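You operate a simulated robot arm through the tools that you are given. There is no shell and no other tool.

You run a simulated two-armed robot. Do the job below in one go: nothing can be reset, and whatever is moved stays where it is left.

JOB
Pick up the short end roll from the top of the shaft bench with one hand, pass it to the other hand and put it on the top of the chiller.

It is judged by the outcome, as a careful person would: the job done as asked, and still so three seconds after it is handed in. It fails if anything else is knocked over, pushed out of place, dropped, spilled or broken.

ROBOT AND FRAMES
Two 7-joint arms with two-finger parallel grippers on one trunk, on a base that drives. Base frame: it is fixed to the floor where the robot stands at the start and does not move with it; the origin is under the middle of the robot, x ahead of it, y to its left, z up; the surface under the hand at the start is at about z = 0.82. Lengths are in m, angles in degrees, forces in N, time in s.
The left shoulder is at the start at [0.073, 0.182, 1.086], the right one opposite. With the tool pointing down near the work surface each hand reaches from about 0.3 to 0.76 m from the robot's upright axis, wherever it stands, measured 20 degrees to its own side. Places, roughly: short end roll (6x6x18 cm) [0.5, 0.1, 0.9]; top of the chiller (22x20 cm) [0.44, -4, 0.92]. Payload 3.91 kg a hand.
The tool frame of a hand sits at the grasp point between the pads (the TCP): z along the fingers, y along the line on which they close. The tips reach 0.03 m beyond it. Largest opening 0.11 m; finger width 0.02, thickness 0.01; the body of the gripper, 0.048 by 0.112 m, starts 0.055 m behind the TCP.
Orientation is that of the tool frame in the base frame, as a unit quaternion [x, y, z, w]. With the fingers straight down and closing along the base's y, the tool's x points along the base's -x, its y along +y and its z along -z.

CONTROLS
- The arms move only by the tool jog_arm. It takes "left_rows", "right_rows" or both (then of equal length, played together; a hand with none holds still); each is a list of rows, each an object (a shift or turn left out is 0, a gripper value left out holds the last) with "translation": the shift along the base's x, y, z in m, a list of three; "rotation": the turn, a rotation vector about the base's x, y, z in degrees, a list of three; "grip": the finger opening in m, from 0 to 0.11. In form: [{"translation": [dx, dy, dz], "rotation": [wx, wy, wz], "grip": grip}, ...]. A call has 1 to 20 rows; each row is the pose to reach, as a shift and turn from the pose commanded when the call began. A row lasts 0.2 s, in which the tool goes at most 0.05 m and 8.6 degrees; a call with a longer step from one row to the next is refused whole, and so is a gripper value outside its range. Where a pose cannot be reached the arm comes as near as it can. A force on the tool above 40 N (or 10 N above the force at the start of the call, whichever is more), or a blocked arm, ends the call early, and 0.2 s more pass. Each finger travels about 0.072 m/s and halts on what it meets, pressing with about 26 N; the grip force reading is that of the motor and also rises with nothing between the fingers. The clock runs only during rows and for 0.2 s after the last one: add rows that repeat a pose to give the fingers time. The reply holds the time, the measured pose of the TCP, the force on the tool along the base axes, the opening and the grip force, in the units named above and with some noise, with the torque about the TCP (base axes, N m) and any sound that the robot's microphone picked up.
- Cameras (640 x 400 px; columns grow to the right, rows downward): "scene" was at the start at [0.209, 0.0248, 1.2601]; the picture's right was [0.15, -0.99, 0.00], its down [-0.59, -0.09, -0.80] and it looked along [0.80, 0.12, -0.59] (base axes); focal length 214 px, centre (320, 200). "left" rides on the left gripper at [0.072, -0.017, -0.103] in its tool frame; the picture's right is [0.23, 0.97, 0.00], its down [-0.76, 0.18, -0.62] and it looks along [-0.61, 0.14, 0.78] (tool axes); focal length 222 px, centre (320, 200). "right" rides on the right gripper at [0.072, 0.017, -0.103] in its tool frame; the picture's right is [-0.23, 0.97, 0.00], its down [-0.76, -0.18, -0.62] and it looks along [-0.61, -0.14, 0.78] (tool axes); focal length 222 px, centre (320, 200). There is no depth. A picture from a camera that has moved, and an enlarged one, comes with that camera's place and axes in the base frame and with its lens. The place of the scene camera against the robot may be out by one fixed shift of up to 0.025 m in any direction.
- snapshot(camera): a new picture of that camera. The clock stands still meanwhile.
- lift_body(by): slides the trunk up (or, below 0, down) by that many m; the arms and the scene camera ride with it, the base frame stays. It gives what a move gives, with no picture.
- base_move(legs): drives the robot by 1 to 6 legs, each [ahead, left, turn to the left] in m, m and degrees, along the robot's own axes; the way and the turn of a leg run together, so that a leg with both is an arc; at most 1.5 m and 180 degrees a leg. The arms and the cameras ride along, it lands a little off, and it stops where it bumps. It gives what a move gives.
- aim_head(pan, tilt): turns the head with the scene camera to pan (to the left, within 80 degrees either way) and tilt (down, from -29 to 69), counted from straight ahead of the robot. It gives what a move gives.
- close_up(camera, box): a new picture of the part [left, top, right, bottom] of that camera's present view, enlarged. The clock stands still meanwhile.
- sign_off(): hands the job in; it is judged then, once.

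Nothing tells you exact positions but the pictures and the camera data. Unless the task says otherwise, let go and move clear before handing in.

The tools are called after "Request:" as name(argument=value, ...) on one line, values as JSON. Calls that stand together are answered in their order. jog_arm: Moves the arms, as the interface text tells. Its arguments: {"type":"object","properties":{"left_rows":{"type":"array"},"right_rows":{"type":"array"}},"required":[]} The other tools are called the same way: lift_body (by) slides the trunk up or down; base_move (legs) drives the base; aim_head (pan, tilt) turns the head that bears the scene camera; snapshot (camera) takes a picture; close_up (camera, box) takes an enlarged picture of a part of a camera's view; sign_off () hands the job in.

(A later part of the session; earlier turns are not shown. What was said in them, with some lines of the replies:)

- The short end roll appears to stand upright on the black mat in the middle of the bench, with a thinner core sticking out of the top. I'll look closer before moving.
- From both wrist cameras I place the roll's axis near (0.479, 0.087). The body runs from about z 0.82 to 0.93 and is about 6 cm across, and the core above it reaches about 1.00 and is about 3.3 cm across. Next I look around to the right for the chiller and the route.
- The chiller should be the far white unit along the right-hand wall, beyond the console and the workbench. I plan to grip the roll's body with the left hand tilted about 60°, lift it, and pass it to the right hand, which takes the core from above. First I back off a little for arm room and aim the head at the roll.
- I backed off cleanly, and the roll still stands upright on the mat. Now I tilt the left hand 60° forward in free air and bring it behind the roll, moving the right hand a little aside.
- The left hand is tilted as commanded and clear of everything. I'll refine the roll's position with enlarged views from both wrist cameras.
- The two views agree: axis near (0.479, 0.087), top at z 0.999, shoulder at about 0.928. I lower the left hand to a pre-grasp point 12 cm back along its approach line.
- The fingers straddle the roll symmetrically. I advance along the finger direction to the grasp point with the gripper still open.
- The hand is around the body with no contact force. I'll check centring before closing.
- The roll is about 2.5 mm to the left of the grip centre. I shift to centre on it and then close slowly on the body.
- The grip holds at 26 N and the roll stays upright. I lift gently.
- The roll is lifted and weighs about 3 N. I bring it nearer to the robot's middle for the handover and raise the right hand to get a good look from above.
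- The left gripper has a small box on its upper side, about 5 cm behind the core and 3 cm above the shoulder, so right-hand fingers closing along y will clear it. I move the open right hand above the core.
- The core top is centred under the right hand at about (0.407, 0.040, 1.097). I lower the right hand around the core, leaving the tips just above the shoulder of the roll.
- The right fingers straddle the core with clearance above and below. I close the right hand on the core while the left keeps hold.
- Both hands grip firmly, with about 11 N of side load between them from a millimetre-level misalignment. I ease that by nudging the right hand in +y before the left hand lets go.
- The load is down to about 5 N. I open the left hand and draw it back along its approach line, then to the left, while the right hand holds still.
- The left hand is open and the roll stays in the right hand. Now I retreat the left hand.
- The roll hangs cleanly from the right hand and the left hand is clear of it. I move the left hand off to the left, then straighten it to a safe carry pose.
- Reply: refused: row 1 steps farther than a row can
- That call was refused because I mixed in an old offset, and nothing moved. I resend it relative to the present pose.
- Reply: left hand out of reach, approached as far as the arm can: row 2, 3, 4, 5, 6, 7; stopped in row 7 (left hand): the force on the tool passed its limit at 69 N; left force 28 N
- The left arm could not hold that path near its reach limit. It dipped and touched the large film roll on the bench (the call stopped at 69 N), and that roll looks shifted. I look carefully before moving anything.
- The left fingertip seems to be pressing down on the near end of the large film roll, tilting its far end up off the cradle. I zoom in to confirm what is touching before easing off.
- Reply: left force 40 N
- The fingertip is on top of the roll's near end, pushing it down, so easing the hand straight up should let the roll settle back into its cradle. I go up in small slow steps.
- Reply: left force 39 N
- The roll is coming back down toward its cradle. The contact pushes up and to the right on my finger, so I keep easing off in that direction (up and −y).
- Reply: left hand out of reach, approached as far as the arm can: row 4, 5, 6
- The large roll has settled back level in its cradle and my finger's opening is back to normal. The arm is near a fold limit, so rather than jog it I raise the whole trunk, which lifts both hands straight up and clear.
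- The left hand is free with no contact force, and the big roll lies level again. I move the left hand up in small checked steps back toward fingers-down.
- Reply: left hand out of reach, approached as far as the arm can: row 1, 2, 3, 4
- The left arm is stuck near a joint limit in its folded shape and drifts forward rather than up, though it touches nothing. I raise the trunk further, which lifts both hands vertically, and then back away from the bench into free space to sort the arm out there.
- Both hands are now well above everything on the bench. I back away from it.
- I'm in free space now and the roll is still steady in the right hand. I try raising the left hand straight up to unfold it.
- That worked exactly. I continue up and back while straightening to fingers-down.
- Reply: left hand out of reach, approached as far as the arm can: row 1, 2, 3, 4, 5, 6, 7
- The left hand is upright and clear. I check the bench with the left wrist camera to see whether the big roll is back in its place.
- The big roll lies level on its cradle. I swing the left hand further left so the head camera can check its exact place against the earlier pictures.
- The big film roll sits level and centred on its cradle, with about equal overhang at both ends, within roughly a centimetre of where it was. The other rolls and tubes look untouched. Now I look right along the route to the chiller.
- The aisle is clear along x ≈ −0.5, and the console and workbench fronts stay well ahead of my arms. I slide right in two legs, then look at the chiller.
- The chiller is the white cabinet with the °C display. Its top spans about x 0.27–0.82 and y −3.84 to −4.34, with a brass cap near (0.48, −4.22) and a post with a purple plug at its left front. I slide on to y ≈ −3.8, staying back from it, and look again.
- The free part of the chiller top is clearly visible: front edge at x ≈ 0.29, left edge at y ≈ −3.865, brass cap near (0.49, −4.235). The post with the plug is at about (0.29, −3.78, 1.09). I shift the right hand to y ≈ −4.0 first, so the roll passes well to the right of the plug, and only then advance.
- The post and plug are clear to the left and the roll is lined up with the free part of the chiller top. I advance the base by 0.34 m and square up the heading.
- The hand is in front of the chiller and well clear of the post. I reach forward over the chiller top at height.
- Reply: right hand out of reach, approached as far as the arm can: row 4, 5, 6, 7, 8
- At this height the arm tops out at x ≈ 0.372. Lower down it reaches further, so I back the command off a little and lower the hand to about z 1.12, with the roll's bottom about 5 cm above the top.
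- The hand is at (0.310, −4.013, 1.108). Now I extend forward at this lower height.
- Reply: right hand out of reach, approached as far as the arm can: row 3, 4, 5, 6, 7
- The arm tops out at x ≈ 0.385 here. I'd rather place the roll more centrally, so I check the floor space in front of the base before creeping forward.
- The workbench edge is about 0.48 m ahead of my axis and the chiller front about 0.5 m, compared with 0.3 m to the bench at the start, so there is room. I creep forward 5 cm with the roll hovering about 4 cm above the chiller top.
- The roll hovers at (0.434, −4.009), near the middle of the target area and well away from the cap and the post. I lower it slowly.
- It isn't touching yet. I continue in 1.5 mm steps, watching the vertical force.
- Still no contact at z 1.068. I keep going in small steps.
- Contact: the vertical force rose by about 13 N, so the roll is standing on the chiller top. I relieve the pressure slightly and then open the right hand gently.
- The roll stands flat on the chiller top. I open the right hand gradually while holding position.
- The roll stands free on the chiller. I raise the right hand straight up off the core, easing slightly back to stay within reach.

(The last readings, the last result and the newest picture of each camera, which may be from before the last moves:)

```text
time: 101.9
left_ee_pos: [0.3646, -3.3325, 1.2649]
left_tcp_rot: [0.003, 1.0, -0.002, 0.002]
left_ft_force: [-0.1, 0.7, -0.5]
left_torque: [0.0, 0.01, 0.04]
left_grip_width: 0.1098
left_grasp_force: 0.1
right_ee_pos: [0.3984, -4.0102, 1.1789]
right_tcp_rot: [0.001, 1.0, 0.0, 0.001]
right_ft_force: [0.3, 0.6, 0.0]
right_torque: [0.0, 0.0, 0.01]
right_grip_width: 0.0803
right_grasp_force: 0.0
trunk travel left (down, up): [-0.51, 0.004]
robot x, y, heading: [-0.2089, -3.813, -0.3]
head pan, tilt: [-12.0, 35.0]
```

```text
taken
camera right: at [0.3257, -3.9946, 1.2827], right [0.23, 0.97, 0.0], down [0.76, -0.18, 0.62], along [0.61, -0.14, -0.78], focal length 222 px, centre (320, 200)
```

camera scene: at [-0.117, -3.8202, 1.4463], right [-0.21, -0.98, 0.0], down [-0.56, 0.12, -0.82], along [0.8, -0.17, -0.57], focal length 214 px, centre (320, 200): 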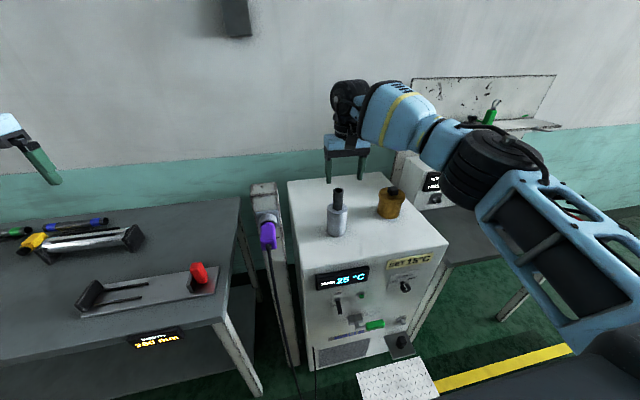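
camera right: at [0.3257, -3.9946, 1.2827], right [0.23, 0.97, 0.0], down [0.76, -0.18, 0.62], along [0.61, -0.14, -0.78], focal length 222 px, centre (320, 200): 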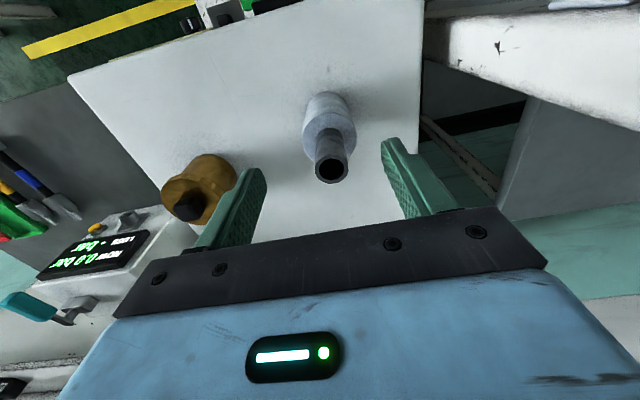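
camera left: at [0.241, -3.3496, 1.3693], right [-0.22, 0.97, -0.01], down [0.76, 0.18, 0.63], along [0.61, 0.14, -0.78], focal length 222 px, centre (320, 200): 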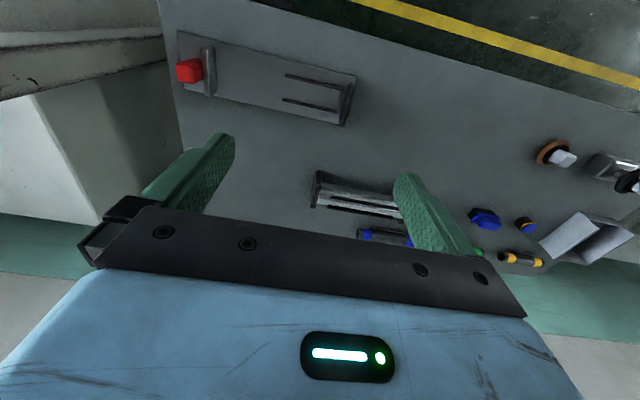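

The roll stands upright and free on the chiller, and the right hand is clear above it. I back the base away to leave everything clear, then take a last look.

Request:
base_move(legs=[[-0.35, 0, 0]])

Request:
aim_head(pan=-10, tilt=28)

Request:
snapshot(camera="scene")

Request:
close_up(camera="scene", box=[220, 120, 460, 290])

```text
time: 104.2
left_ee_pos: [0.019, -3.3307, 1.2654]
left_tcp_rot: [0.001, 1.0, -0.001, 0.002]
left_ft_force: [-0.6, -0.3, -0.2]
left_torque: [0.0, 0.01, -0.01]
left_grip_width: 0.1101
left_grasp_force: 0.1
right_ee_pos: [0.056, -4.0072, 1.1778]
right_tcp_rot: [-0.002, 1.0, 0.0, 0.0]
right_ft_force: [0.3, -0.2, -1.2]
right_torque: [0.0, -0.03, 0.0]
right_grip_width: 0.0801
right_grasp_force: 0.0
trunk travel left (down, up): [-0.51, 0.004]
robot x, y, heading: [-0.5541, -3.8162, 0.4]
head pan, tilt: [-12.0, 35.0]
```

```text
time: 104.9
left_ee_pos: [0.018, -3.3316, 1.266]
left_tcp_rot: [0.0, 1.0, -0.001, 0.001]
left_ft_force: [0.2, 1.2, 0.0]
left_torque: [-0.02, -0.01, 0.03]
left_grip_width: 0.1102
left_grasp_force: 0.1
right_ee_pos: [0.0561, -4.0073, 1.1786]
right_tcp_rot: [-0.001, 1.0, -0.001, -0.001]
right_ft_force: [0.2, 1.2, 0.6]
right_torque: [0.01, 0.0, 0.03]
right_grip_width: 0.0797
right_grasp_force: 0.1
trunk travel left (down, up): [-0.51, 0.004]
robot x, y, heading: [-0.5552, -3.8163, 0.4]
head pan, tilt: [-10.0, 28.0]
```

```text
taken
camera scene: at [-0.458, -3.818, 1.4574], right [-0.17, -0.99, 0.0], down [-0.46, 0.08, -0.88], along [0.87, -0.15, -0.47], focal length 214 px, centre (320, 200)
```

scene: 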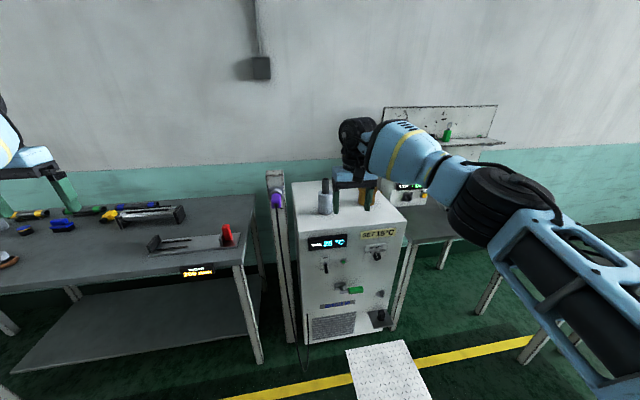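

```text
2.35 times, centred on (340, 205) of scene
camera zoom: at [-0.458, -3.818, 1.4574], right [-0.17, -0.99, 0.0], down [-0.46, 0.08, -0.88], along [0.87, -0.15, -0.47], focal length 505 px, centre (273, 188)
```

zoom: 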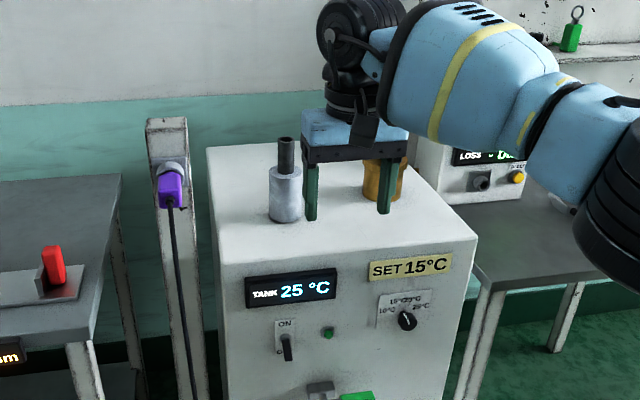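

The short end roll stands upright near the middle of the chiller top, both hands are empty and clear, and the brass cap, post, plug and cable are undisturbed. The big film roll on the bench, which my left hand briefly pressed on, settled back level on its cradle within about a centimetre of where it was. I hand the job in.

Request:
sign_off()

```text
The job is handed in.
```

The short end roll is standing upright on top of the chiller, near the middle of the target area. I picked it up from the shaft bench with the left hand, passed it to the right hand, and released it with both hands clear. I have no verdict back on the hand-in yet.

**Contact with another roll:** after the handover, the left arm reached a joint limit and dipped onto the near end of the large film roll on the bench. The move stopped at 69 N, and the roll's far end tipped up. I eased off, and the roll settled back level on its cradle. By camera it sits about 1 cm from where it was. I did not push it back, since that risked moving it more.

In my last pictures, the other rolls and tubes beside it on the bench look undisturbed. So do the brass cap, the post, and the plug with its cable at the chiller.
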